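You operate a simulated robot arm through the tools that you are given. There is no shell and no other tool.

You run a simulated robot arm. Do the job below in one go: nothing can be reset, and whatever is moved stays where it is left.

TASK
Put things in order on the top of the deep bench. At the end: the brown pad stands where the purple pad stood; the purple pad is on the clear plate; the yellow drop stands on top of the cream pad; the orange amber paperweight stands where the brown pad stood; whatever was shut is shut again. Leave all else as you found it, and nothing knocked over.

The check looks at the end state, three seconds after you hand in, the way a careful person would. Anything else that was tipped, shoved, dropped, spilled or broken makes it a failure.

THE ROBOT
A 6-joint arm with a two-finger parallel gripper, fixed in place. Base frame: the origin is at the foot of the arm, x ahead of it, y to its left, z up; the work surface is at about z = 850. Units: mm, degrees, N and s.
With the tool pointing down near the work surface it reaches from about 260 to 680 mm from the base axis. Its first joint turns from -66.0 to 66.0 degrees. Payload 2.9 kg.
Tool frame: the origin (TCP) lies between the finger pads and is the grasp point; the fingertips stand 30 mm ahead of it; z points along the fingers, y is the line along which they close. The gripper opens to 110 mm. The fingers are 20 mm wide and 10 mm thick; the gripper's body (48 by 112 mm) begins 55 mm behind the TCP.
Orientation is that of the tool frame in the base frame, as a unit quaternion [x, y, z, w]. With the fingers straight down and closing along the base's y, the tool's x points along the base's -x, its y along +y and its z along -z.

THE INTERFACE
- The arm moves only by the tool send_rows. Its argument "deltas" is a list of rows, each a list of 7 numbers: the finger opening in m, from 0 to 0.11, then the shift along the tool's x, y, z in m, then the turn, a rotation vector about the tool's x, y, z in degrees. In form: [[gripper, tx, ty, tz, wx, wy, wz], ...]. A call has 1 to 20 rows; each row shifts and turns the commanded pose from where the row before left it, along the tool's axes as they then stand. Each row takes 0.2 s and may step no farther than 50 mm and 8.6 degrees from the row before; otherwise, or with a gripper value out of range, the whole call is refused. A pose out of reach is approached as far as the arm can. The call stops where the force on the tool passes 40 N (or 10 N more than at its start, if that is more) or the arm is blocked; 0.2 s more then pass. Each finger travels about 108 mm/s and halts on what it meets, pressing with about 29 N; the grip force reading is that of the motor and also rises with nothing between the fingers. The clock runs only during rows and for 0.2 s after the last one: add rows that do not move to give the fingers time. It gives the time, the measured TCP pose, the force on the tool (base axes), the opening and the grip force at its end, in the units of the frame above (readings bear some noise), with the torque about the TCP (base axes, N m) and any sound that the robot's microphone picked up.
- Cameras (640 x 400 px; columns grow to the right, rows downward): "scene" is fixed at [85.3, 452.8, 1369.7]; the picture's right is [-0.58, -0.81, 0.00], its down [-0.56, 0.40, -0.72] and it looks along [0.59, -0.42, -0.69] (base axes); focal length 255 px, centre (320, 200). "wrist" rides on the gripper at [72, 17, -103] in the tool frame; the picture's right is [-0.23, 0.97, 0.00], its down [-0.76, -0.18, -0.62] and it looks along [-0.61, -0.14, 0.78] (tool axes); focal length 222 px, centre (320, 200). There is no depth. A picture from a camera that has moved, and an enlarged one, comes with that camera's place and axes in the base frame and with its lens.
- get_image(camera): a new picture of that camera. No time passes.
- inspect(camera, box): a new picture of the part [left, top, right, bottom] of that camera's present view, enlarged. No time passes.
- finish_job(): hands the job in; it is judged then, once.

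Nothing tells you positions but the pictures and the camera data. Unless the task says otherwise, let go and move clear before handing in.

The tools are called after "Emit:" as a command line: name --pt "numbers of a row" for each row, then --argument value for the rest, lists and objects as JSON in quotes. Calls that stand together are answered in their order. send_rows: Moves the arm, as the interface text tells. Its arguments: {"type":"object","properties":{"deltas":{"type":"array"}},"required":["deltas"]} The other tools are called the same way: get_image (camera) takes a picture; inspect (camera, box) takes an enlarged picture of a part of a camera's view; finish_job () hands the job in.

At the start:

```text
time: 0.0
tcp_pos: [351.6, 80.3, 1156.3]
ee_rot: [0.0, 1.0, 0.0, 0.0]
force: [0.6, -0.5, -0.5]
moment: [-0.01, 0.03, 0.03]
opening: 110.1
gripper_force: 0.1
```

scene: 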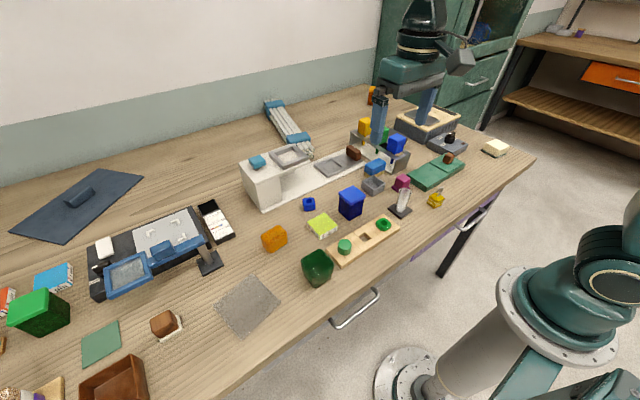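
wrist: 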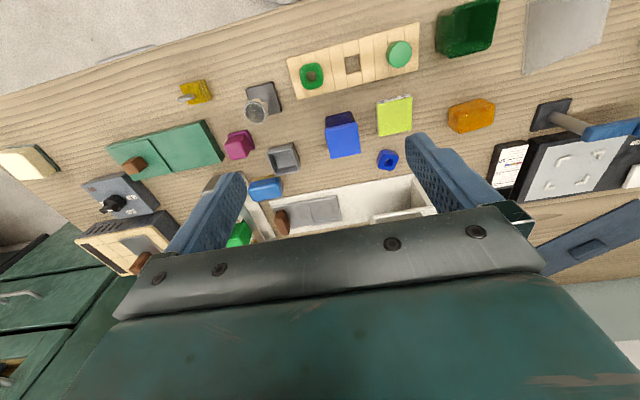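

I see a cluttered bench with many small blocks, boxes and devices; I need to identify the brown, purple and cream pads, the clear plate, the yellow drop and the orange paperweight. First I'll take enlarged looks at the scene.

Emit:
inspect --camera "scene" --box '[320, 80, 540, 220]'

Emit:
inspect --camera "scene" --box '[220, 160, 440, 300]'

Emit:
inspect --camera "scene" --box '[0, 260, 220, 400]'

Emit:
inspect --camera "scene" --box '[80, 180, 300, 320]'

Emit:
inspect --camera "wrist" --box '[0, 60, 320, 260]'

Emit:
inspect --camera "wrist" --box '[320, 0, 640, 200]'

```text
2.86 times, centred on (430, 150) of scene
camera zoom: at [85.3, 452.8, 1369.7], right [-0.58, -0.81, 0.0], down [-0.56, 0.4, -0.72], along [0.59, -0.42, -0.69], focal length 730 px, centre (6, 343)
```

zoom: 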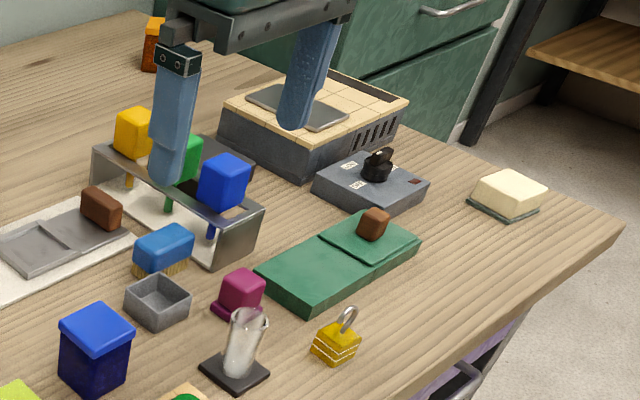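

```text
2.86 times, centred on (330, 230) of scene
camera zoom: at [85.3, 452.8, 1369.7], right [-0.58, -0.81, 0.0], down [-0.56, 0.4, -0.72], along [0.59, -0.42, -0.69], focal length 730 px, centre (291, 114)
```

zoom: 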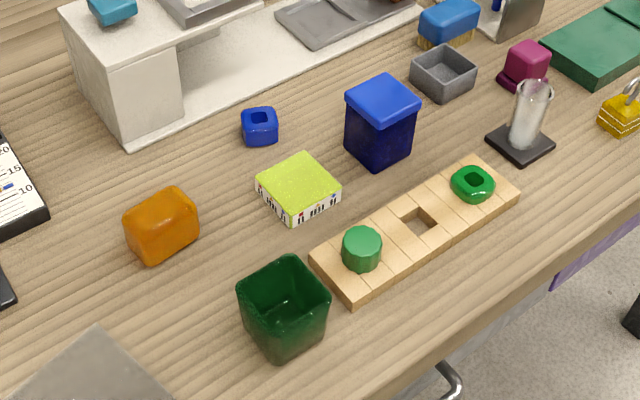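

```text
2.86 times, centred on (110, 330) of scene
camera zoom: at [85.3, 452.8, 1369.7], right [-0.58, -0.81, 0.0], down [-0.56, 0.4, -0.72], along [0.59, -0.42, -0.69], focal length 730 px, centre (920, -171)
```

zoom: 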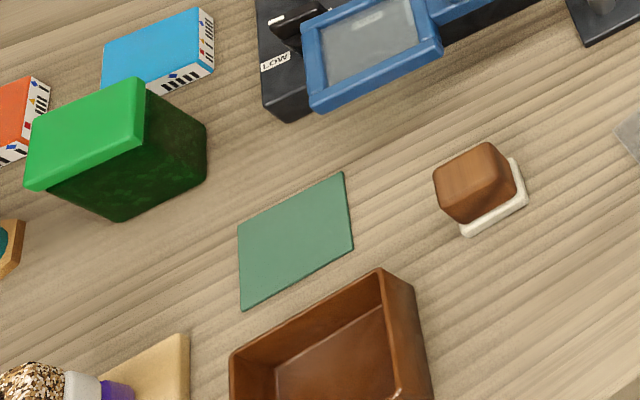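

```text
2.86 times, centred on (190, 250) of scene
camera zoom: at [85.3, 452.8, 1369.7], right [-0.58, -0.81, 0.0], down [-0.56, 0.4, -0.72], along [0.59, -0.42, -0.69], focal length 730 px, centre (691, 57)
```

zoom: 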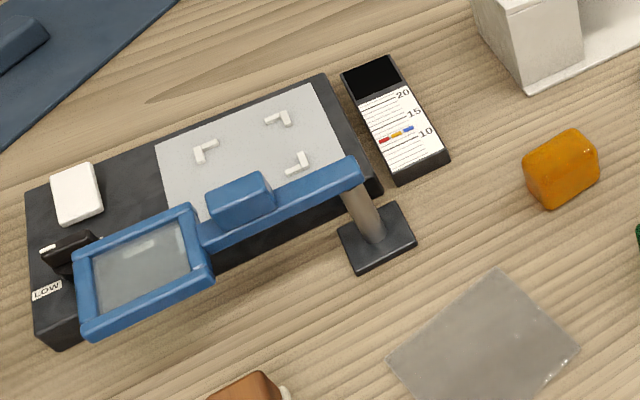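

```text
2.00 times, centred on (160, 160) of wrist
camera zoom: at [281.1, 97.1, 1261.3], right [0.23, 0.97, 0.0], down [0.76, -0.18, 0.62], along [0.61, -0.14, -0.78], focal length 444 px, centre (640, 280)
```

zoom: 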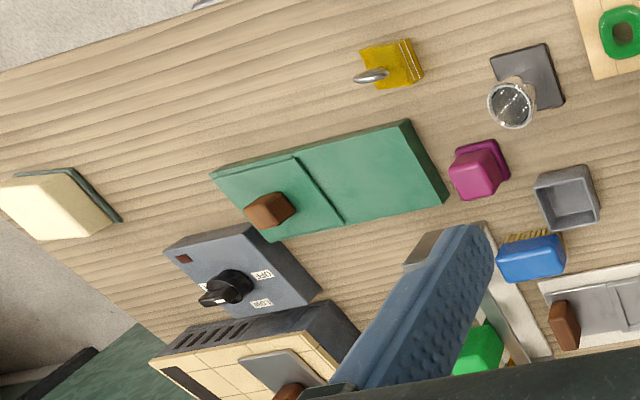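

```text
2.00 times, centred on (480, 100) of wrist
camera zoom: at [281.1, 97.1, 1261.3], right [0.23, 0.97, 0.0], down [0.76, -0.18, 0.62], along [0.61, -0.14, -0.78], focal length 444 px, centre (0, 400)
```

zoom: 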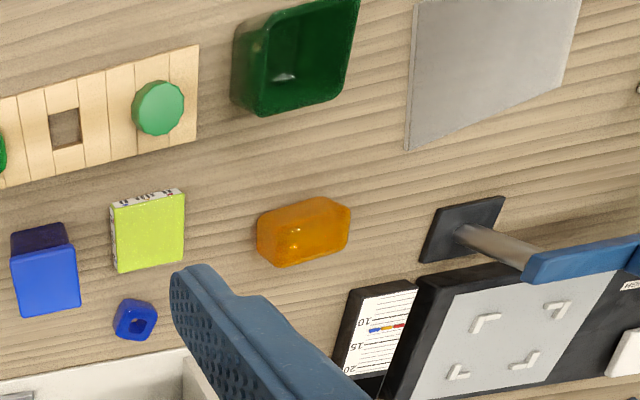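

The scene shows the brown pad at roughly (409, 580), purple near (430, -95), cream near (367, -520), the orange paperweight near (466, 320), and a translucent grey plate near (360, 439). The yellow drop isn't clear yet (a rack holds coloured pieces), so I move the wrist camera for a better look, staying high.

Emit:
send_rows --pt "0.11 0 -0.045 0 0 0 0" --pt "0.11 0 -0.045 0 0 0 0" --pt "0.11 0 -0.045 0 0 0 0" --pt "0.11 0 -0.045 0 0 0 0"

Emit:
get_image --camera "wrist"

Emit:
get_image --camera "scene"

```text
time: 1.0
tcp_pos: [352.6, -100.5, 1157.7]
ee_rot: [-0.001, 1.0, 0.0, 0.0]
force: [-0.7, -0.3, -0.6]
moment: [0.02, 0.01, 0.03]
opening: 109.8
gripper_force: 0.1
```

```text
taken
camera wrist: at [280.5, -83.9, 1262.2], right [0.23, 0.97, 0.0], down [0.76, -0.18, 0.62], along [0.61, -0.14, -0.78], focal length 222 px, centre (320, 200)
```

wrist: 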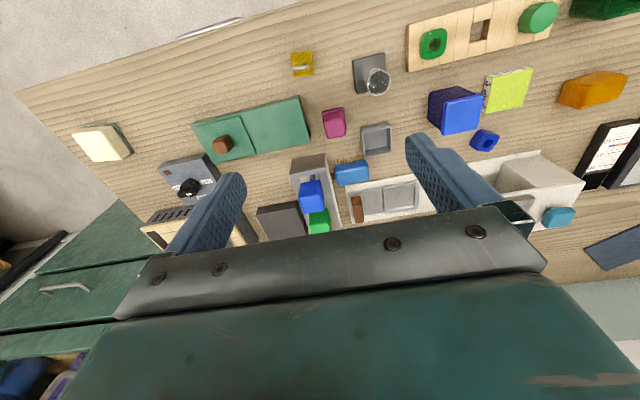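

```text
taken
```

scene: 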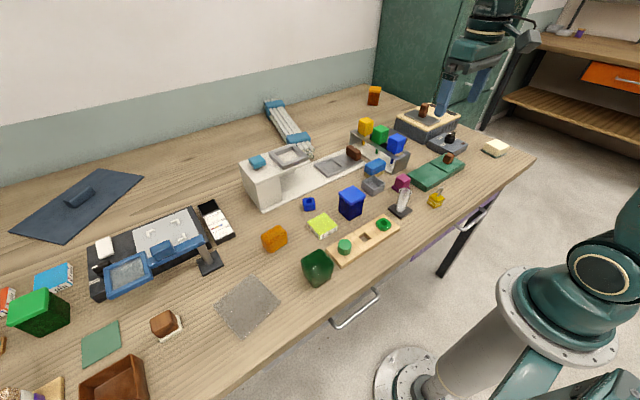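

Emit:
inspect --camera "scene" --box '[320, 80, 480, 180]'

Emit:
inspect --camera "wrist" --box '[240, 90, 440, 240]'

Emit:
inspect --camera "scene" --box '[380, 120, 540, 220]'

Emit:
inspect --camera "scene" --box '[220, 80, 380, 200]'

Emit:
inspect --camera "scene" --box '[0, 300, 160, 400]'

```text
4.00 times, centred on (400, 130) of scene
camera zoom: at [85.2, 452.8, 1369.8], right [-0.58, -0.81, 0.0], down [-0.56, 0.4, -0.72], along [0.59, -0.42, -0.69], focal length 1021 px, centre (0, 480)
```

zoom: 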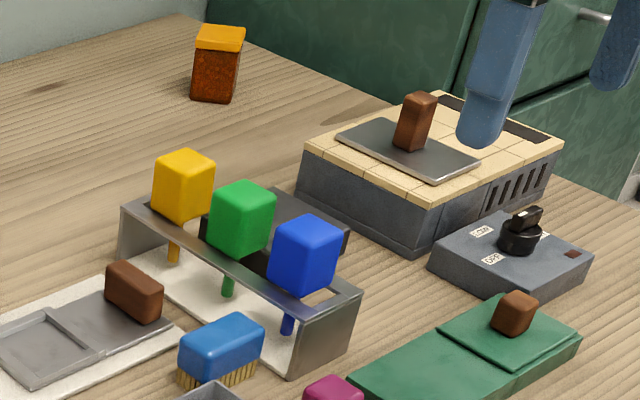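

```text
2.67 times, centred on (340, 165) of wrist
camera zoom: at [280.5, -83.9, 1262.2], right [0.23, 0.97, 0.0], down [0.76, -0.18, 0.62], along [0.61, -0.14, -0.78], focal length 592 px, centre (267, 293)
```

zoom: 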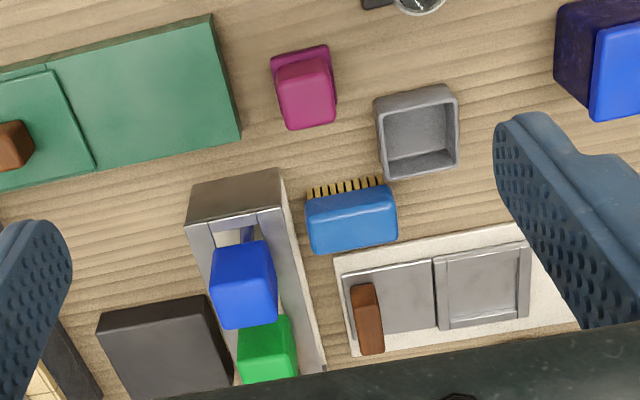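

```text
4.00 times, centred on (460, 170) of scene
camera zoom: at [85.2, 452.8, 1369.8], right [-0.58, -0.81, 0.0], down [-0.56, 0.4, -0.72], along [0.59, -0.42, -0.69], focal length 1021 px, centre (-240, 320)
```

zoom: 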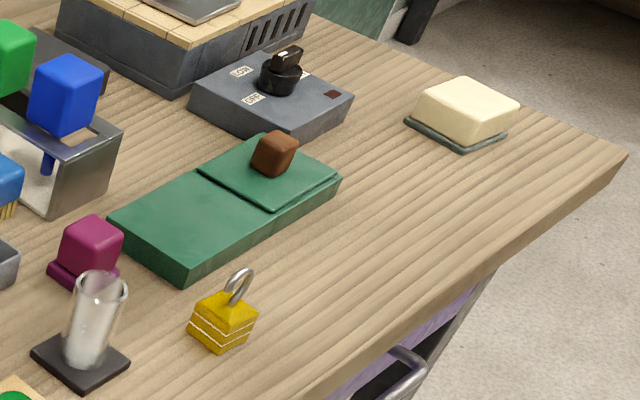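

```text
3.33 times, centred on (300, 140) of scene
camera zoom: at [85.2, 452.8, 1369.8], right [-0.58, -0.81, 0.0], down [-0.56, 0.4, -0.72], along [0.59, -0.42, -0.69], focal length 851 px, centre (387, 400)
```

zoom: 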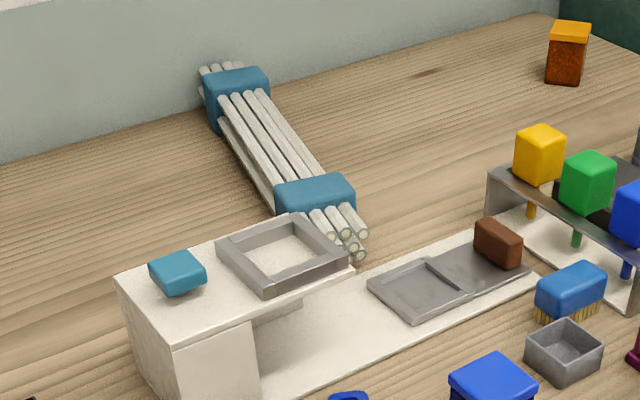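

```text
4.00 times, centred on (80, 350) of scene
camera zoom: at [85.2, 452.8, 1369.8], right [-0.58, -0.81, 0.0], down [-0.56, 0.4, -0.72], along [0.59, -0.42, -0.69], focal length 1021 px, centre (1280, -400)
```

zoom: 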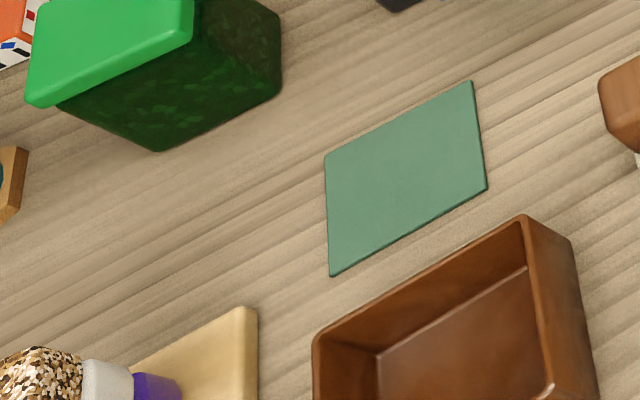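

The rack pieces have square heads with thin stems; I haven't yet seen anything surely called a "yellow drop". I'll sweep the wrist camera over the left side of the bench.

Emit:
send_rows --pt "0.11 0 0.049 0 0 0 0" --pt "0.11 0 0.049 0 0 0 0" --pt "0.11 0 0.049 0 0 0 0" --pt "0.11 0 0.049 0 0 0 0" --pt "0.11 0 0.049 0 0 0 0" --pt "0.11 0 0.049 0 0 0 0" --pt "0.11 0 0.049 0 0 0 0" --pt "0.11 0 0.049 0 0 0 0" --pt "0.11 0 0.049 0 0 0 0" --pt "0.11 0 0.049 0 0 0 0"

Emit:
get_image --camera "wrist"

Emit:
inspect --camera "scene" --box '[330, 90, 450, 165]'

```text
time: 3.2
tcp_pos: [350.4, 393.1, 1155.2]
ee_rot: [0.0, 1.0, 0.0, 0.0]
force: [0.3, 0.3, 0.8]
moment: [0.02, 0.01, -0.01]
opening: 109.7
gripper_force: 0.0
```

```text
taken
camera wrist: at [279.3, 409.2, 1260.3], right [0.23, 0.97, 0.0], down [0.76, -0.18, 0.62], along [0.61, -0.14, -0.78], focal length 222 px, centre (320, 200)
```

wrist: 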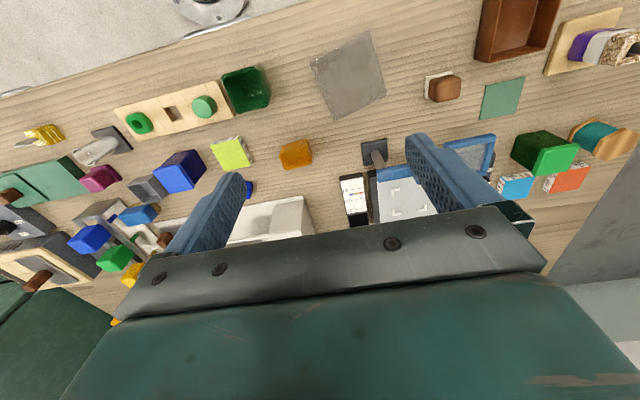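

```text
5.33 times, centred on (390, 128) of scene
camera zoom: at [85.2, 452.8, 1369.7], right [-0.58, -0.81, 0.0], down [-0.56, 0.4, -0.72], along [0.59, -0.42, -0.69], focal length 1362 px, centre (-53, 587)
```

zoom: 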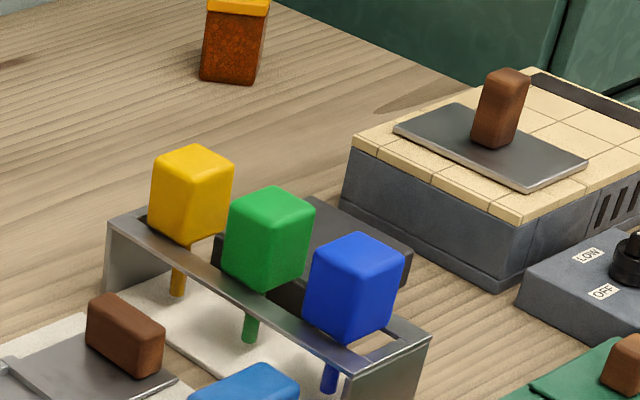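

Emit:
inspect --camera "wrist" --box '[400, 0, 640, 150]'

Emit:
inspect --camera "wrist" --box '[400, 90, 640, 240]'

Emit:
inspect --camera "wrist" --box '[0, 90, 240, 240]'

Emit:
inspect --camera "wrist" --box '[200, 20, 440, 170]'

```text
2.67 times, centred on (520, 75) of wrist
camera zoom: at [279.3, 409.2, 1260.3], right [0.23, 0.97, 0.0], down [0.76, -0.18, 0.62], along [0.61, -0.14, -0.78], focal length 592 px, centre (-213, 533)
```

zoom: 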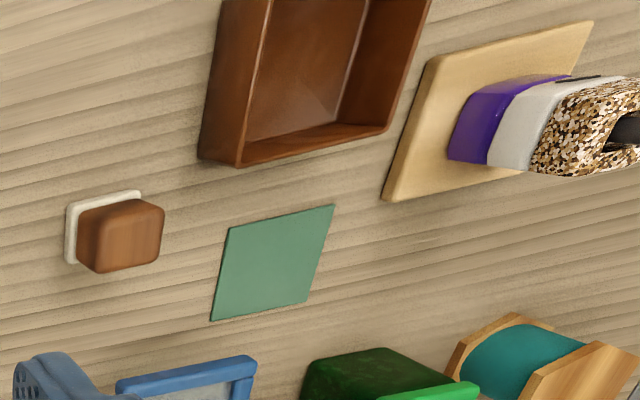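

```text
2.67 times, centred on (520, 165) of wrist
camera zoom: at [279.3, 409.2, 1260.3], right [0.23, 0.97, 0.0], down [0.76, -0.18, 0.62], along [0.61, -0.14, -0.78], focal length 592 px, centre (-213, 293)
```

zoom: 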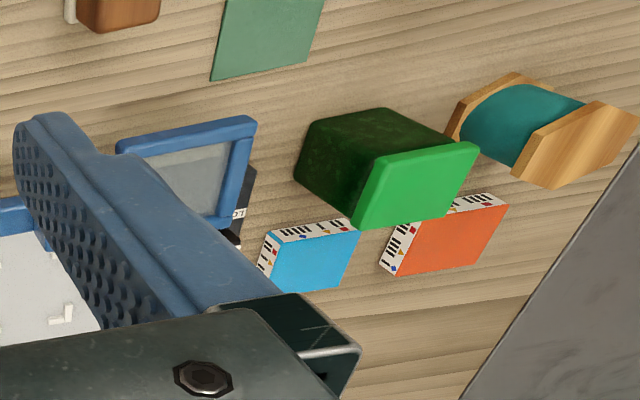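

```text
2.67 times, centred on (120, 165) of wrist
camera zoom: at [279.3, 409.2, 1260.3], right [0.23, 0.97, 0.0], down [0.76, -0.18, 0.62], along [0.61, -0.14, -0.78], focal length 592 px, centre (853, 293)
```

zoom: 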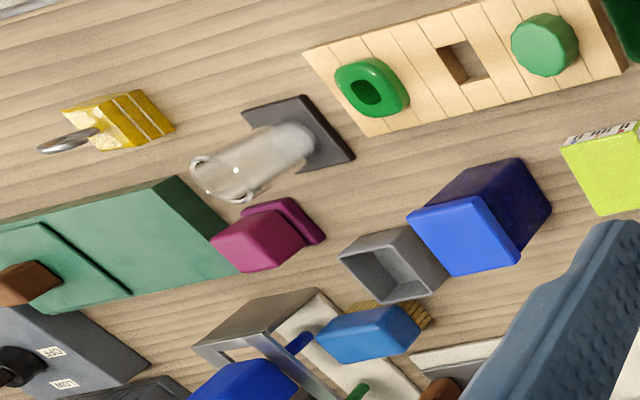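

```text
2.67 times, centred on (320, 95) of wrist
camera zoom: at [279.3, 409.2, 1260.3], right [0.23, 0.97, 0.0], down [0.76, -0.18, 0.62], along [0.61, -0.14, -0.78], focal length 592 px, centre (320, 480)
```

zoom: 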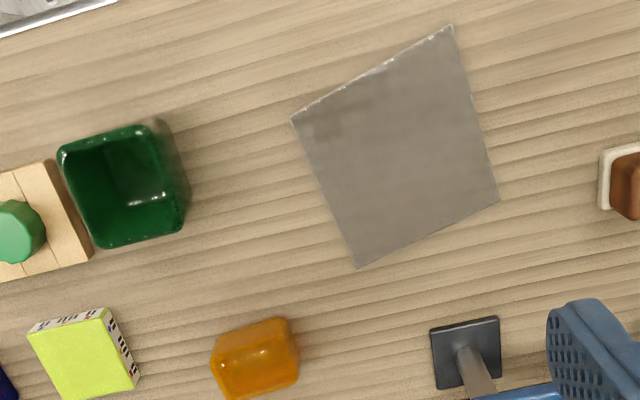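

No yellow drop is in plain sight, so it may be inside a shut container: the green sliding-lid box (~(394,-217)) or the blue lidded box. I'll go take a closer look at those with the wrist camera.

Emit:
send_rows --pt "0.11 0.004 -0.049 0 0 0 0" --pt "0.11 0.004 -0.049 0 0 0 0" --pt "0.11 0.004 -0.049 0 0 0 0" --pt "0.11 0.004 -0.049 0 0 0 0" --pt "0.11 0.004 -0.049 0 0 0 0" --pt "0.11 0.004 -0.049 0 0 0 0" --pt "0.11 0.004 -0.049 0 0 0 0" --pt "0.11 0.004 -0.049 0 0 0 0" --pt "0.11 0.004 -0.049 0 0 0 0" --pt "0.11 0 -0.049 0 0 0 0" --pt "0.11 0 -0.049 0 0 0 0" --pt "0.11 0 -0.049 0 0 0 0" --pt "0.11 0 0 0.045 0 0 0" --pt "0.11 0 0 0.045 0 0 0" --pt "0.11 0 0 0.045 0 0 0"

Emit:
get_image --camera "wrist"

Emit:
get_image --camera "scene"

```text
time: 6.4
tcp_pos: [317.3, -197.9, 1021.9]
ee_rot: [-0.001, 1.0, 0.0, 0.001]
force: [-0.2, 0.4, -0.6]
moment: [0.01, -0.04, 0.01]
opening: 109.9
gripper_force: 0.0
```

```text
taken
camera wrist: at [245.4, -180.6, 1125.8], right [0.23, 0.97, 0.0], down [0.76, -0.18, 0.62], along [0.61, -0.14, -0.78], focal length 222 px, centre (320, 200)
```

wrist: 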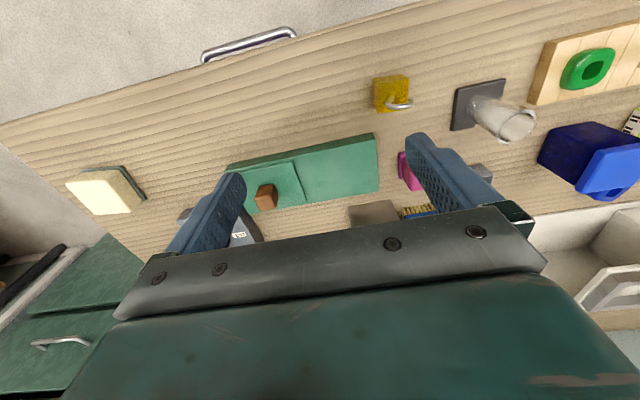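

```text
taken
```

scene: 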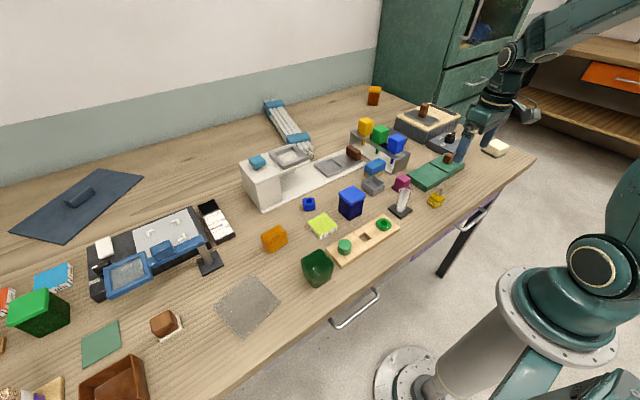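

Emit:
inspect --camera "wrist" --box '[210, 110, 410, 230]'

Emit:
inspect --camera "scene" --box '[390, 130, 490, 200]'

Emit:
inspect --camera "wrist" --box '[440, 60, 640, 220]'

Emit:
inspect --camera "scene" --box '[320, 140, 440, 220]'

```text
3.20 times, centred on (310, 170) of wrist
camera zoom: at [245.4, -180.6, 1125.8], right [0.23, 0.97, 0.0], down [0.76, -0.18, 0.62], along [0.61, -0.14, -0.78], focal length 711 px, centre (352, 296)
```

zoom: 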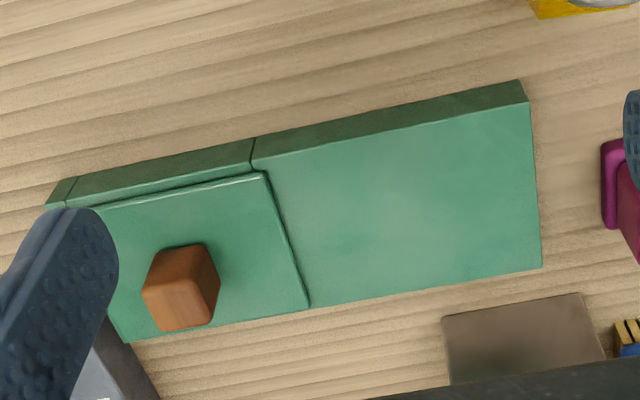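

```text
5.71 times, centred on (440, 165) of scene
camera zoom: at [85.3, 452.8, 1369.8], right [-0.58, -0.81, 0.0], down [-0.56, 0.4, -0.72], along [0.59, -0.42, -0.69], focal length 1459 px, centre (-366, 400)
```

zoom: 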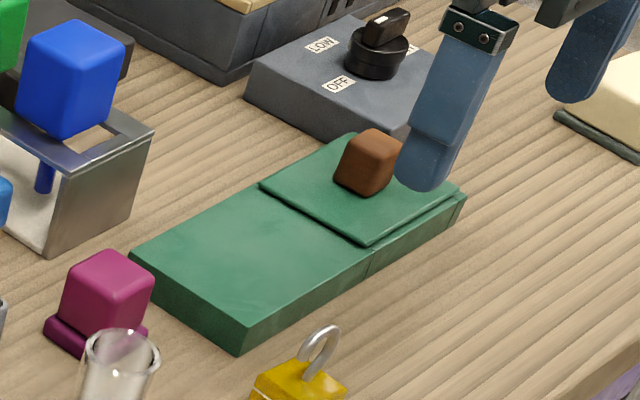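

```text
2.50 times, centred on (540, 140) of wrist
camera zoom: at [245.4, -180.6, 1125.8], right [0.23, 0.97, 0.0], down [0.76, -0.18, 0.62], along [0.61, -0.14, -0.78], focal length 555 px, centre (-230, 350)
```

zoom: 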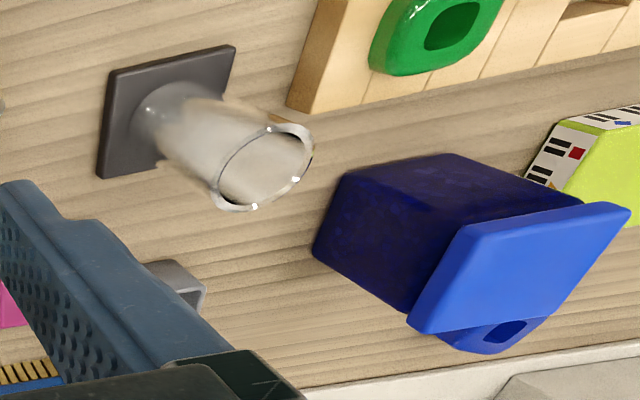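

```text
5.00 times, centred on (380, 180) of scene
camera zoom: at [85.3, 452.8, 1369.8], right [-0.58, -0.81, 0.0], down [-0.56, 0.4, -0.72], along [0.59, -0.42, -0.69], focal length 1276 px, centre (20, 300)
```

zoom: 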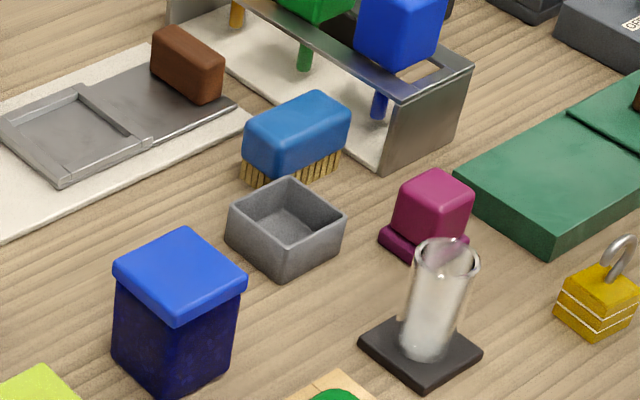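

The green box looks like a sliding-lid case: the lid with brown knob (about (408,-291)) covers the right half and should slide left over the solid block. I'll hover above the knob to measure it accurately before opening.

Emit:
send_rows --pt "0.11 -0.03 -0.031 0 0 0 0" --pt "0.11 -0.03 -0.031 0 0 0 0" --pt "0.11 -0.031 -0.031 0.022 0 0 0"

Emit:
get_image --camera "wrist"

Emit:
inspect --camera "wrist" --box '[220, 60, 420, 210]'

```text
time: 7.2
tcp_pos: [407.6, -288.7, 1000.5]
ee_rot: [0.0, 1.0, 0.0, 0.0]
force: [-0.3, -0.3, -0.5]
moment: [0.04, 0.01, 0.02]
opening: 110.0
gripper_force: 0.0
```

```text
taken
camera wrist: at [336.7, -272.8, 1104.6], right [0.23, 0.97, 0.0], down [0.76, -0.18, 0.62], along [0.61, -0.14, -0.78], focal length 222 px, centre (320, 200)
```

wrist: 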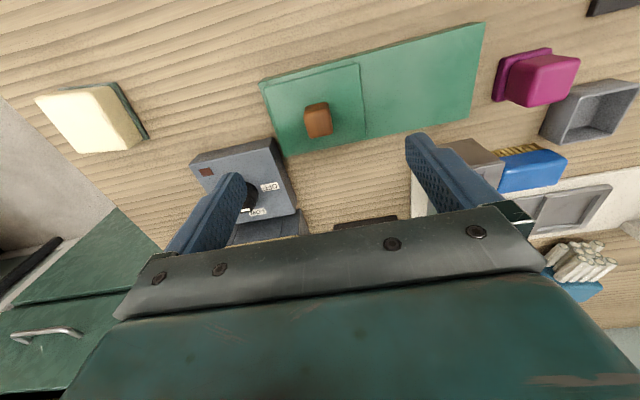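

```text
2.67 times, centred on (320, 135) of wrist
camera zoom: at [336.7, -272.8, 1104.6], right [0.23, 0.97, 0.0], down [0.76, -0.18, 0.62], along [0.61, -0.14, -0.78], focal length 592 px, centre (320, 373)
```

zoom: 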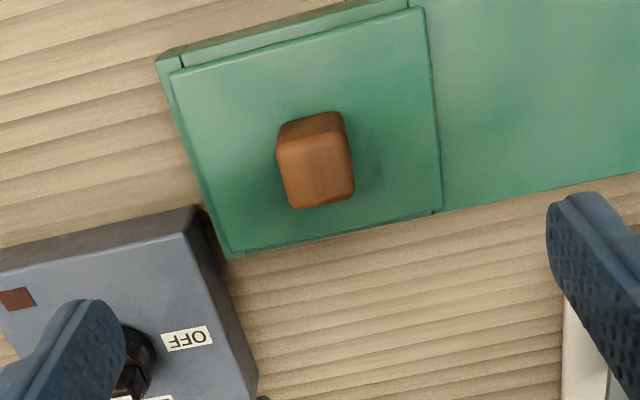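

The lid spans about x 371–442, y -334 to -246 (aligned with the axes), and its knob is centred nearly under the TCP at (408.5,-288.5) with its top around z 905. I'll descend, grip the knob gently and slide the lid left.

Emit:
send_rows --pt "0.06 0 0 0.03 0 0 0" --pt "0.06 0 0 0.03 0 0 0" --pt "0.06 0 0 0.015 0 0 0" --pt "0.06 0 0 0.01 0 0 0" --pt "0.06 0 0 0 0 0 0"

Emit:
get_image --camera "wrist"

Emit:
inspect --camera "scene" --box '[390, 130, 490, 200]'

```text
time: 8.4
tcp_pos: [408.8, -290.6, 913.9]
ee_rot: [0.0, 1.0, 0.001, 0.0]
force: [0.1, 0.7, -0.2]
moment: [-0.03, 0.04, 0.02]
opening: 60.1
gripper_force: 0.0
```

```text
taken
camera wrist: at [336.2, -273.3, 1019.1], right [0.23, 0.97, 0.0], down [0.76, -0.18, 0.62], along [0.61, -0.14, -0.78], focal length 222 px, centre (320, 200)
```

wrist: 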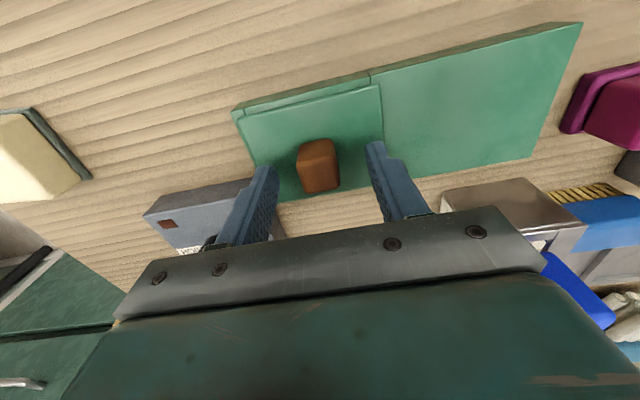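

```text
5.71 times, centred on (440, 165) of scene
camera zoom: at [85.3, 452.8, 1369.7], right [-0.58, -0.81, 0.0], down [-0.56, 0.4, -0.72], along [0.59, -0.42, -0.69], focal length 1459 px, centre (-366, 400)
```

zoom: 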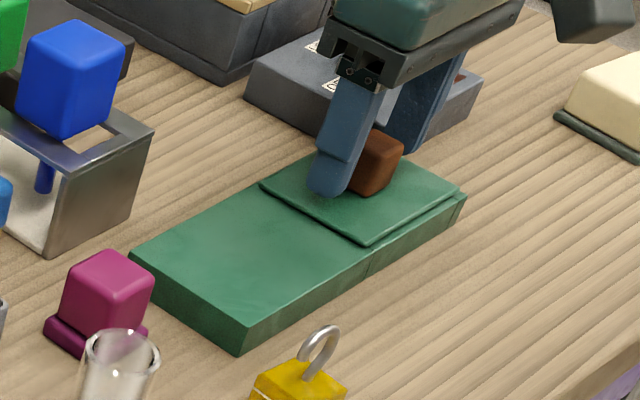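

The fingers straddle the knob just above the lid. Now I close on it and check.

Emit:
send_rows --pt "0.02 0 0 0 0 0 0" --pt "0.015 0 0 0 0 0 0" --pt "0.01 0 0 0 0 0 0" --pt "0.01 0 0 0 0 0 0"

```text
time: 9.4
tcp_pos: [407.4, -289.1, 914.0]
ee_rot: [0.0, 1.0, 0.0, 0.0]
force: [0.0, -0.1, -2.1]
moment: [-0.03, -0.16, 0.0]
opening: 23.7
gripper_force: 45.0
```

Gripped at 23.7 mm. Now I slide slowly to +y (left), watching the force.

Emit:
send_rows --pt "0.01 0 0.005 0 0 0 0" --pt "0.01 0 0.008 0 0 0 0" --pt "0.01 0 0.01 0 0 0 0"

Emit:
inspect --camera "scene" --box '[390, 130, 490, 200]'

```text
time: 10.2
tcp_pos: [407.3, -268.2, 915.1]
ee_rot: [0.0, 1.0, 0.001, 0.0]
force: [1.2, -0.6, -2.8]
moment: [-0.05, 0.03, 0.0]
opening: 23.5
gripper_force: 45.3
```

```text
5.71 times, centred on (440, 165) of scene
camera zoom: at [85.3, 452.8, 1369.8], right [-0.58, -0.81, 0.0], down [-0.56, 0.4, -0.72], along [0.59, -0.42, -0.69], focal length 1459 px, centre (-366, 400)
```

zoom: 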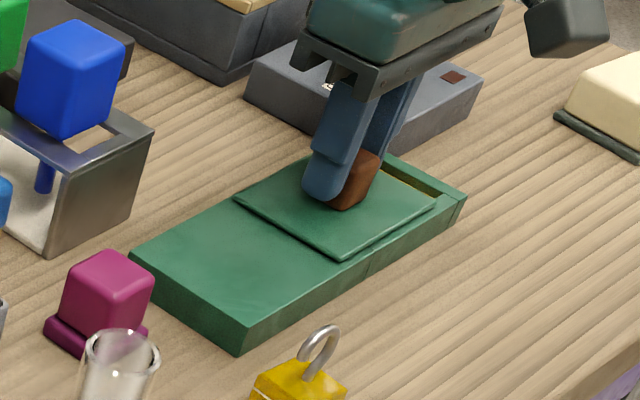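

The lid slides freely and a well with a yellowish interior appears behind it. I keep sliding to about 85 mm total.

Emit:
send_rows --pt "0.01 0 0.012 0 0 0 0" --pt "0.01 0 0.012 0 0 0 0" --pt "0.01 0 0.012 0 0 0 0" --pt "0.01 0 0.012 0 0 0 0" --pt "0.01 0 0.01 0 0 0 0"

Emit:
inspect --camera "scene" --box '[390, 130, 490, 200]'

Emit:
get_image --camera "wrist"

```text
time: 11.4
tcp_pos: [407.7, -207.7, 914.0]
ee_rot: [0.0, 1.0, 0.0, 0.0]
force: [2.1, -0.5, -8.6]
moment: [-0.01, 0.13, 0.13]
opening: 23.5
gripper_force: 45.2
```

```text
5.71 times, centred on (440, 165) of scene
camera zoom: at [85.5, 452.8, 1369.8], right [-0.58, -0.81, 0.0], down [-0.56, 0.4, -0.72], along [0.58, -0.42, -0.69], focal length 1459 px, centre (-366, 400)
```

zoom: 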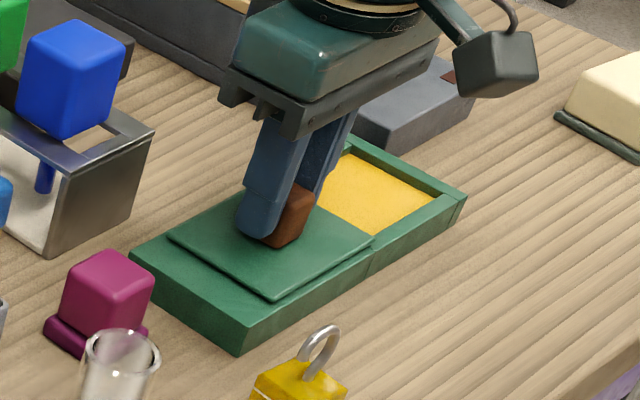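

```text
taken
camera wrist: at [336.2, -192.4, 1019.2], right [0.23, 0.97, 0.0], down [0.76, -0.18, 0.62], along [0.61, -0.14, -0.78], focal length 222 px, centre (320, 200)
```

wrist: 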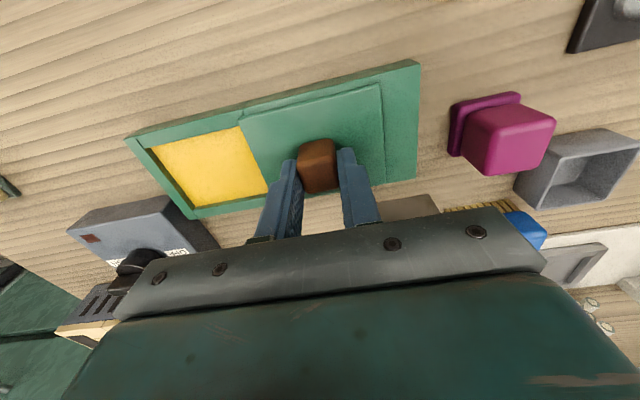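

The opened well shows only a flat yellow area so far. Let me look closely before going on.

Emit:
inspect --camera "wrist" --box '[110, 110, 290, 230]'

Emit:
inspect --camera "scene" --box '[430, 140, 480, 180]'

```text
3.33 times, centred on (200, 170) of wrist
camera zoom: at [336.2, -192.4, 1019.2], right [0.23, 0.97, 0.0], down [0.76, -0.18, 0.62], along [0.61, -0.14, -0.78], focal length 740 px, centre (720, 300)
```

zoom: 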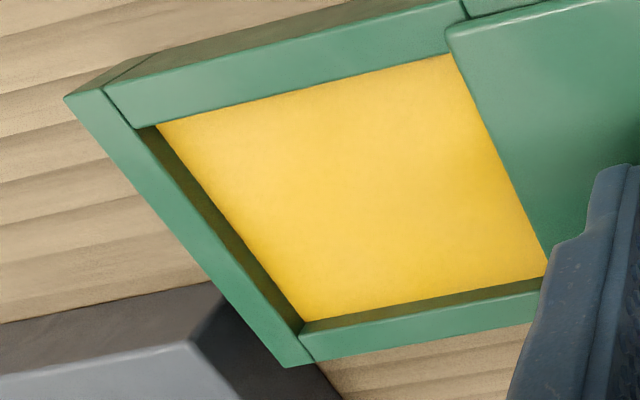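

```text
10.00 times, centred on (455, 160) of scene
camera zoom: at [85.5, 452.8, 1369.8], right [-0.58, -0.81, 0.0], down [-0.56, 0.4, -0.72], along [0.58, -0.42, -0.69], focal length 2553 px, centre (-1030, 600)
```

zoom: 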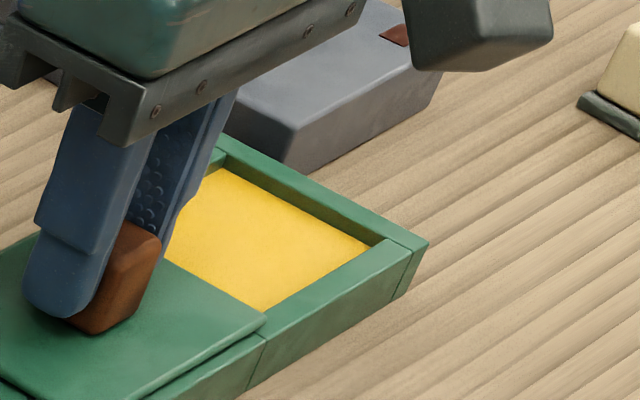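

The well is empty with a yellow lining only, so I slide the lid back shut by exactly the same 81 mm.

Emit:
send_rows --pt "0.01 0 -0.01 0 0 0 0" --pt "0.01 0 -0.012 0 0 0 0" --pt "0.01 0 -0.012 0 0 0 0" --pt "0.01 0 -0.012 0 0 0 0" --pt "0.01 0 -0.012 0 0 0 0" --pt "0.01 0 -0.01 0 0 0 0" --pt "0.01 0 -0.008 0 0 0 0" --pt "0.01 0 -0.005 0 0 0 0"

Emit:
inspect --camera "scene" --box '[390, 130, 490, 200]'

```text
time: 13.2
tcp_pos: [408.4, -290.8, 915.5]
ee_rot: [0.0, 1.0, -0.001, 0.0]
force: [1.3, 0.6, -9.1]
moment: [-0.03, 0.18, 0.01]
opening: 23.4
gripper_force: 45.6
```

```text
5.71 times, centred on (440, 165) of scene
camera zoom: at [85.4, 452.8, 1369.8], right [-0.58, -0.81, 0.0], down [-0.56, 0.4, -0.72], along [0.59, -0.42, -0.69], focal length 1459 px, centre (-366, 400)
```

zoom: 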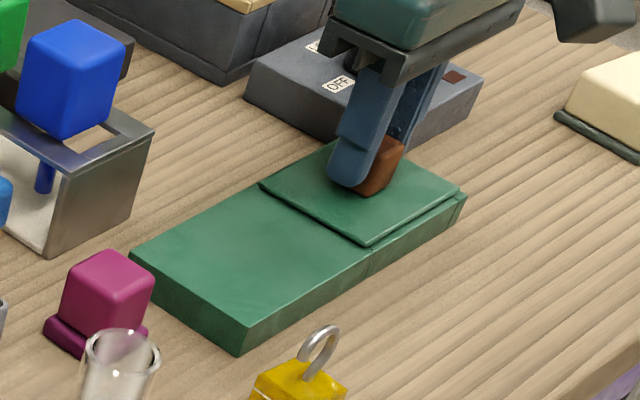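

The lid is back exactly where it was (corner positions match the earlier picture). I release, rise, and go look at the blue lidded box and the rack.

Emit:
send_rows --pt "0.03 0 0 0 0 0 0" --pt "0.06 0 0 0 0 0 0" --pt "0.06 0 0 -0.02 0 0 0" --pt "0.06 0 0 -0.045 0 0 0" --pt "0.06 0 0 -0.045 0 0 0" --pt "0.11 0 0 -0.03 0 0 0"

Emit:
inspect --camera "scene" --box '[390, 130, 490, 200]'

Emit:
get_image --camera "wrist"

```text
time: 14.6
tcp_pos: [407.7, -291.1, 1055.2]
ee_rot: [0.0, 1.0, 0.0, 0.0]
force: [0.4, -1.4, -0.2]
moment: [-0.01, -0.02, 0.01]
opening: 110.1
gripper_force: 0.1
```

```text
5.71 times, centred on (440, 165) of scene
camera zoom: at [85.2, 452.8, 1369.7], right [-0.58, -0.81, 0.0], down [-0.56, 0.4, -0.72], along [0.59, -0.42, -0.69], focal length 1459 px, centre (-366, 400)
```

zoom: 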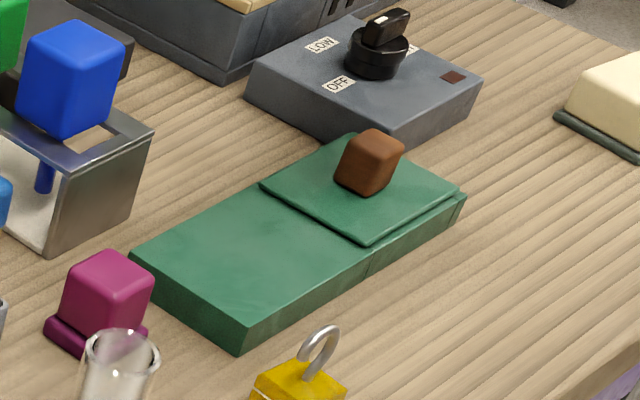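

```text
taken
camera wrist: at [335.9, -273.7, 1160.1], right [0.23, 0.97, 0.0], down [0.76, -0.18, 0.62], along [0.61, -0.14, -0.78], focal length 222 px, centre (320, 200)
```

wrist: 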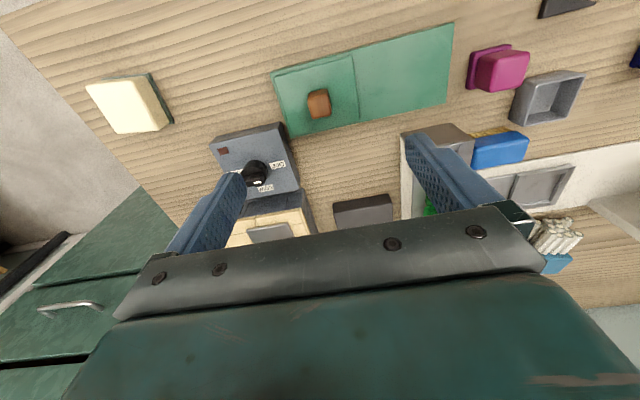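

The lid is exactly restored. Now I move above the rack of coloured pieces for a closer look.

Emit:
send_rows --pt "0.11 -0.03 0.03 -0.02 0 0 0" --pt "0.11 -0.03 0.03 -0.02 0 0 0" --pt "0.11 -0.03 0.03 0 0 0 0" --pt "0.11 -0.03 0.03 0 0 0 0" --pt "0.11 -0.02 0.02 0 0 0 0"

Emit:
get_image --camera "wrist"

Emit:
inspect --camera "wrist" --box '[220, 50, 440, 220]'

```text
time: 15.8
tcp_pos: [548.2, -149.7, 1095.9]
ee_rot: [0.0, 1.0, 0.0, 0.001]
force: [0.2, -0.6, 0.1]
moment: [-0.05, 0.0, 0.03]
opening: 110.1
gripper_force: 0.1
```

```text
taken
camera wrist: at [476.9, -133.2, 1199.4], right [0.23, 0.97, 0.0], down [0.76, -0.18, 0.62], along [0.61, -0.14, -0.78], focal length 222 px, centre (320, 200)
```

wrist: 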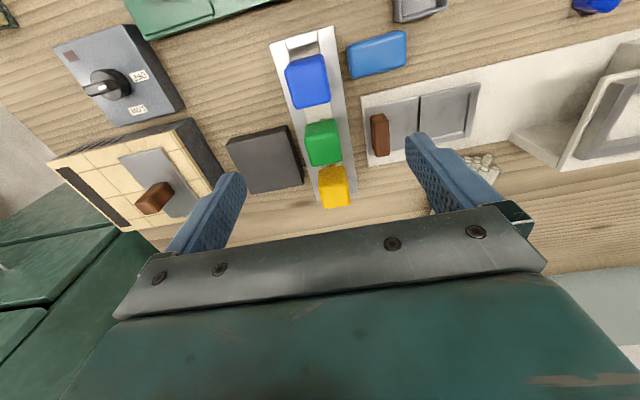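

```text
2.35 times, centred on (330, 135) of wrist
camera zoom: at [476.9, -133.2, 1199.4], right [0.23, 0.97, 0.0], down [0.76, -0.18, 0.62], along [0.61, -0.14, -0.78], focal length 523 px, centre (296, 353)
```

zoom: 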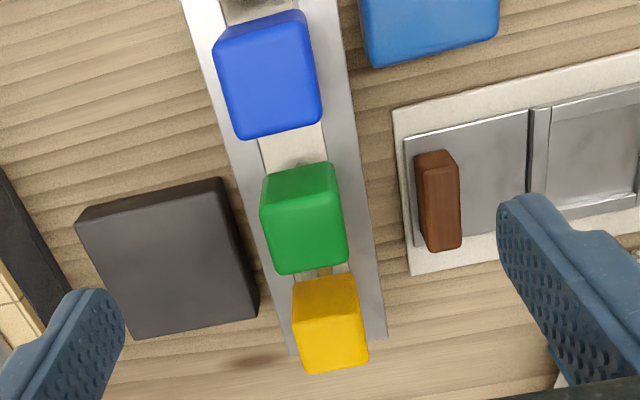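

The rack holds three square-headed pieces on stems in a slotted U-bracket; those can't stand by themselves. Next I look at the blue lidded box near (442, 99).

Emit:
send_rows --pt "0.11 0.01 0.048 0 0 0 0" --pt "0.11 0.03 0.04 0 0 0 0" --pt "0.11 0.02 0.04 0 0 0 0" --pt "0.11 0.01 0.04 0 0 0 0" --pt "0.11 0.01 0.04 0 0 0 0" --pt "0.11 0.02 0.04 0 0 0 0" --pt "0.11 0 0 0.035 0 0 0"

Emit:
get_image --camera "wrist"

Emit:
inspect --camera "wrist" --box '[220, 50, 440, 220]'

```text
time: 17.4
tcp_pos: [447.4, 97.2, 1060.6]
ee_rot: [0.0, 1.0, 0.0, 0.001]
force: [-0.6, -0.2, -0.1]
moment: [-0.01, 0.01, -0.02]
opening: 109.9
gripper_force: 0.0
```

```text
taken
camera wrist: at [376.1, 113.8, 1164.5], right [0.23, 0.97, 0.0], down [0.76, -0.18, 0.62], along [0.61, -0.14, -0.78], focal length 222 px, centre (320, 200)
```

wrist: 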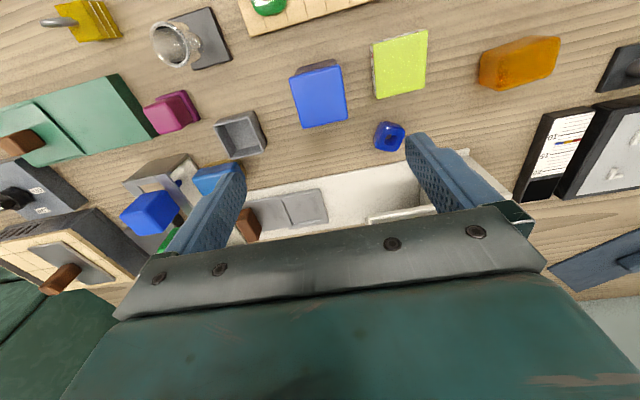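

```text
2.35 times, centred on (330, 135) of wrist
camera zoom: at [376.1, 113.8, 1164.5], right [0.23, 0.97, 0.0], down [0.76, -0.18, 0.62], along [0.61, -0.14, -0.78], focal length 523 px, centre (296, 353)
```

zoom: 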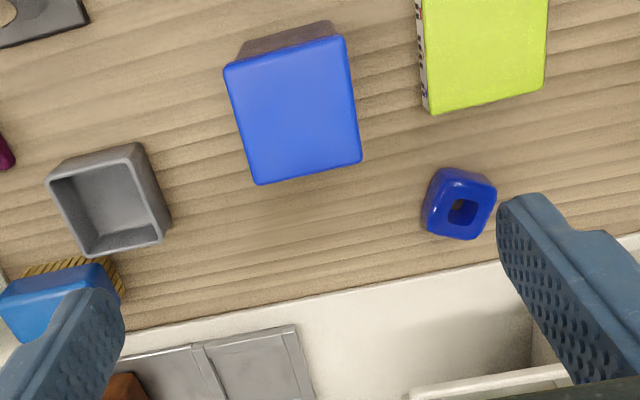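

I zoom closer on the candidate shut containers and the white device for hints of contents.

Emit:
inspect --camera "scene" --box '[325, 175, 385, 225]'

Emit:
inspect --camera "scene" --box '[290, 225, 410, 295]'

Emit:
inspect --camera "scene" --box '[235, 130, 375, 220]'

Emit:
inspect --camera "scene" --box '[0, 250, 80, 345]'

Emit:
inspect --camera "scene" --box '[355, 75, 395, 115]'

Emit:
inspect --camera "scene" --box '[0, 340, 160, 400]'

```text
8.00 times, centred on (355, 200) of scene
camera zoom: at [85.2, 452.8, 1369.7], right [-0.58, -0.81, 0.0], down [-0.56, 0.4, -0.72], along [0.59, -0.42, -0.69], focal length 2042 px, centre (40, 200)
```

zoom: 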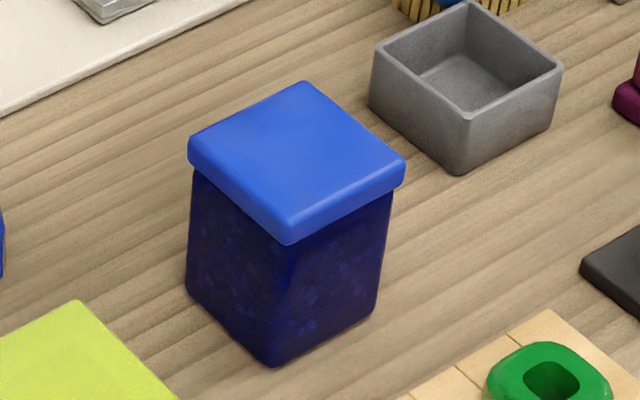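

```text
5.33 times, centred on (350, 260) of scene
camera zoom: at [85.2, 452.8, 1369.7], right [-0.58, -0.81, 0.0], down [-0.56, 0.4, -0.72], along [0.59, -0.42, -0.69], focal length 1362 px, centre (160, -120)
```

zoom: 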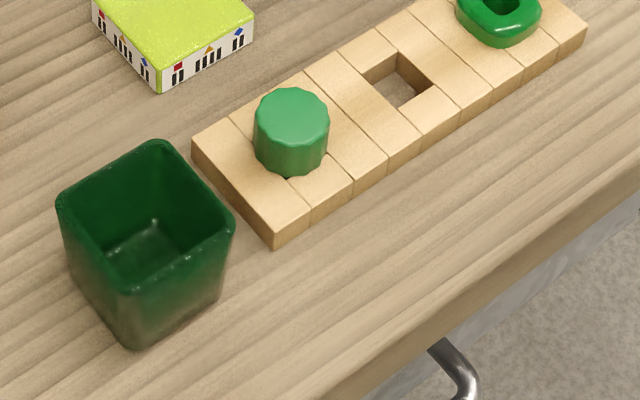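

```text
4.44 times, centred on (305, 175) of scene
camera zoom: at [85.2, 452.8, 1369.7], right [-0.58, -0.81, 0.0], down [-0.56, 0.4, -0.72], along [0.59, -0.42, -0.69], focal length 1135 px, centre (387, 311)
```

zoom: 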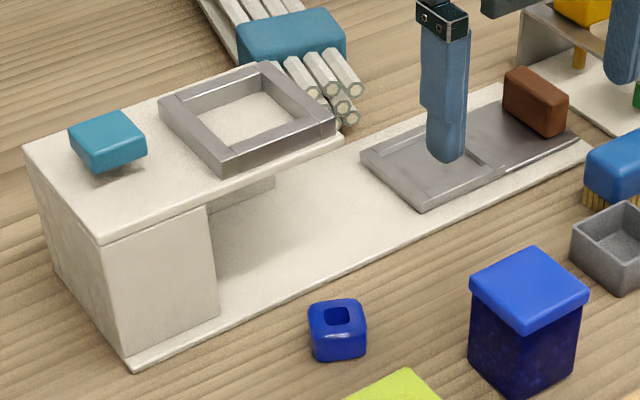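

```text
4.21 times, centred on (40, 298) of scene
camera zoom: at [85.2, 452.8, 1369.7], right [-0.58, -0.81, 0.0], down [-0.56, 0.4, -0.72], along [0.59, -0.42, -0.69], focal length 1075 px, centre (1499, -210)
```

zoom: 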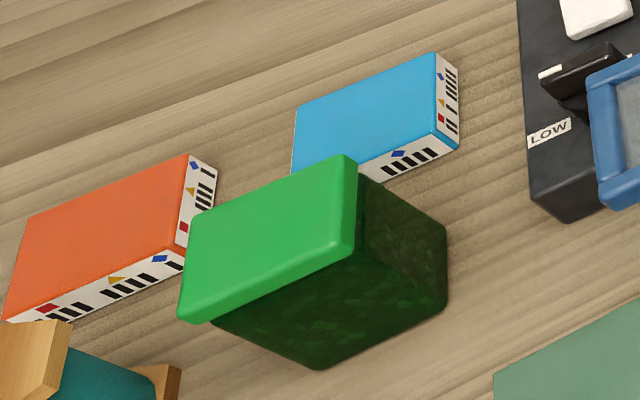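

```text
10.00 times, centred on (375, 95) of scene
camera zoom: at [85.2, 452.8, 1369.7], right [-0.58, -0.81, 0.0], down [-0.56, 0.4, -0.72], along [0.59, -0.42, -0.69], focal length 2553 px, centre (-230, 1250)
```

zoom: 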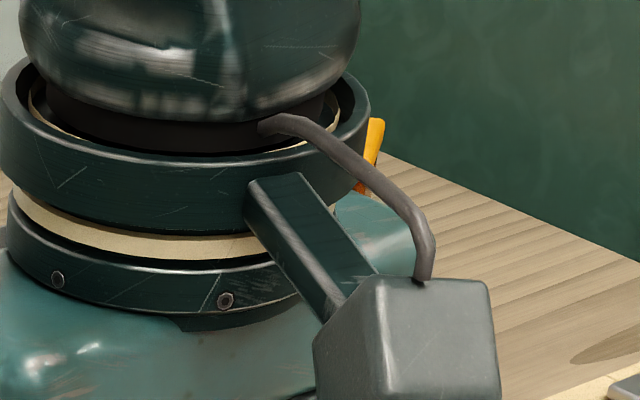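

```text
4.00 times, centred on (80, 370) of scene
camera zoom: at [85.2, 452.8, 1369.7], right [-0.58, -0.81, 0.0], down [-0.56, 0.4, -0.72], along [0.59, -0.42, -0.69], focal length 1021 px, centre (1280, -480)
```

zoom: 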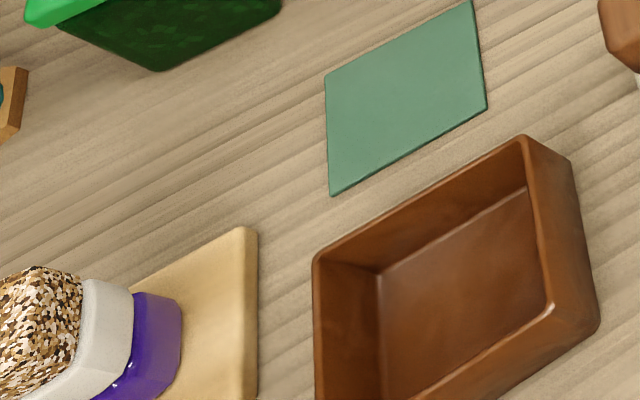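

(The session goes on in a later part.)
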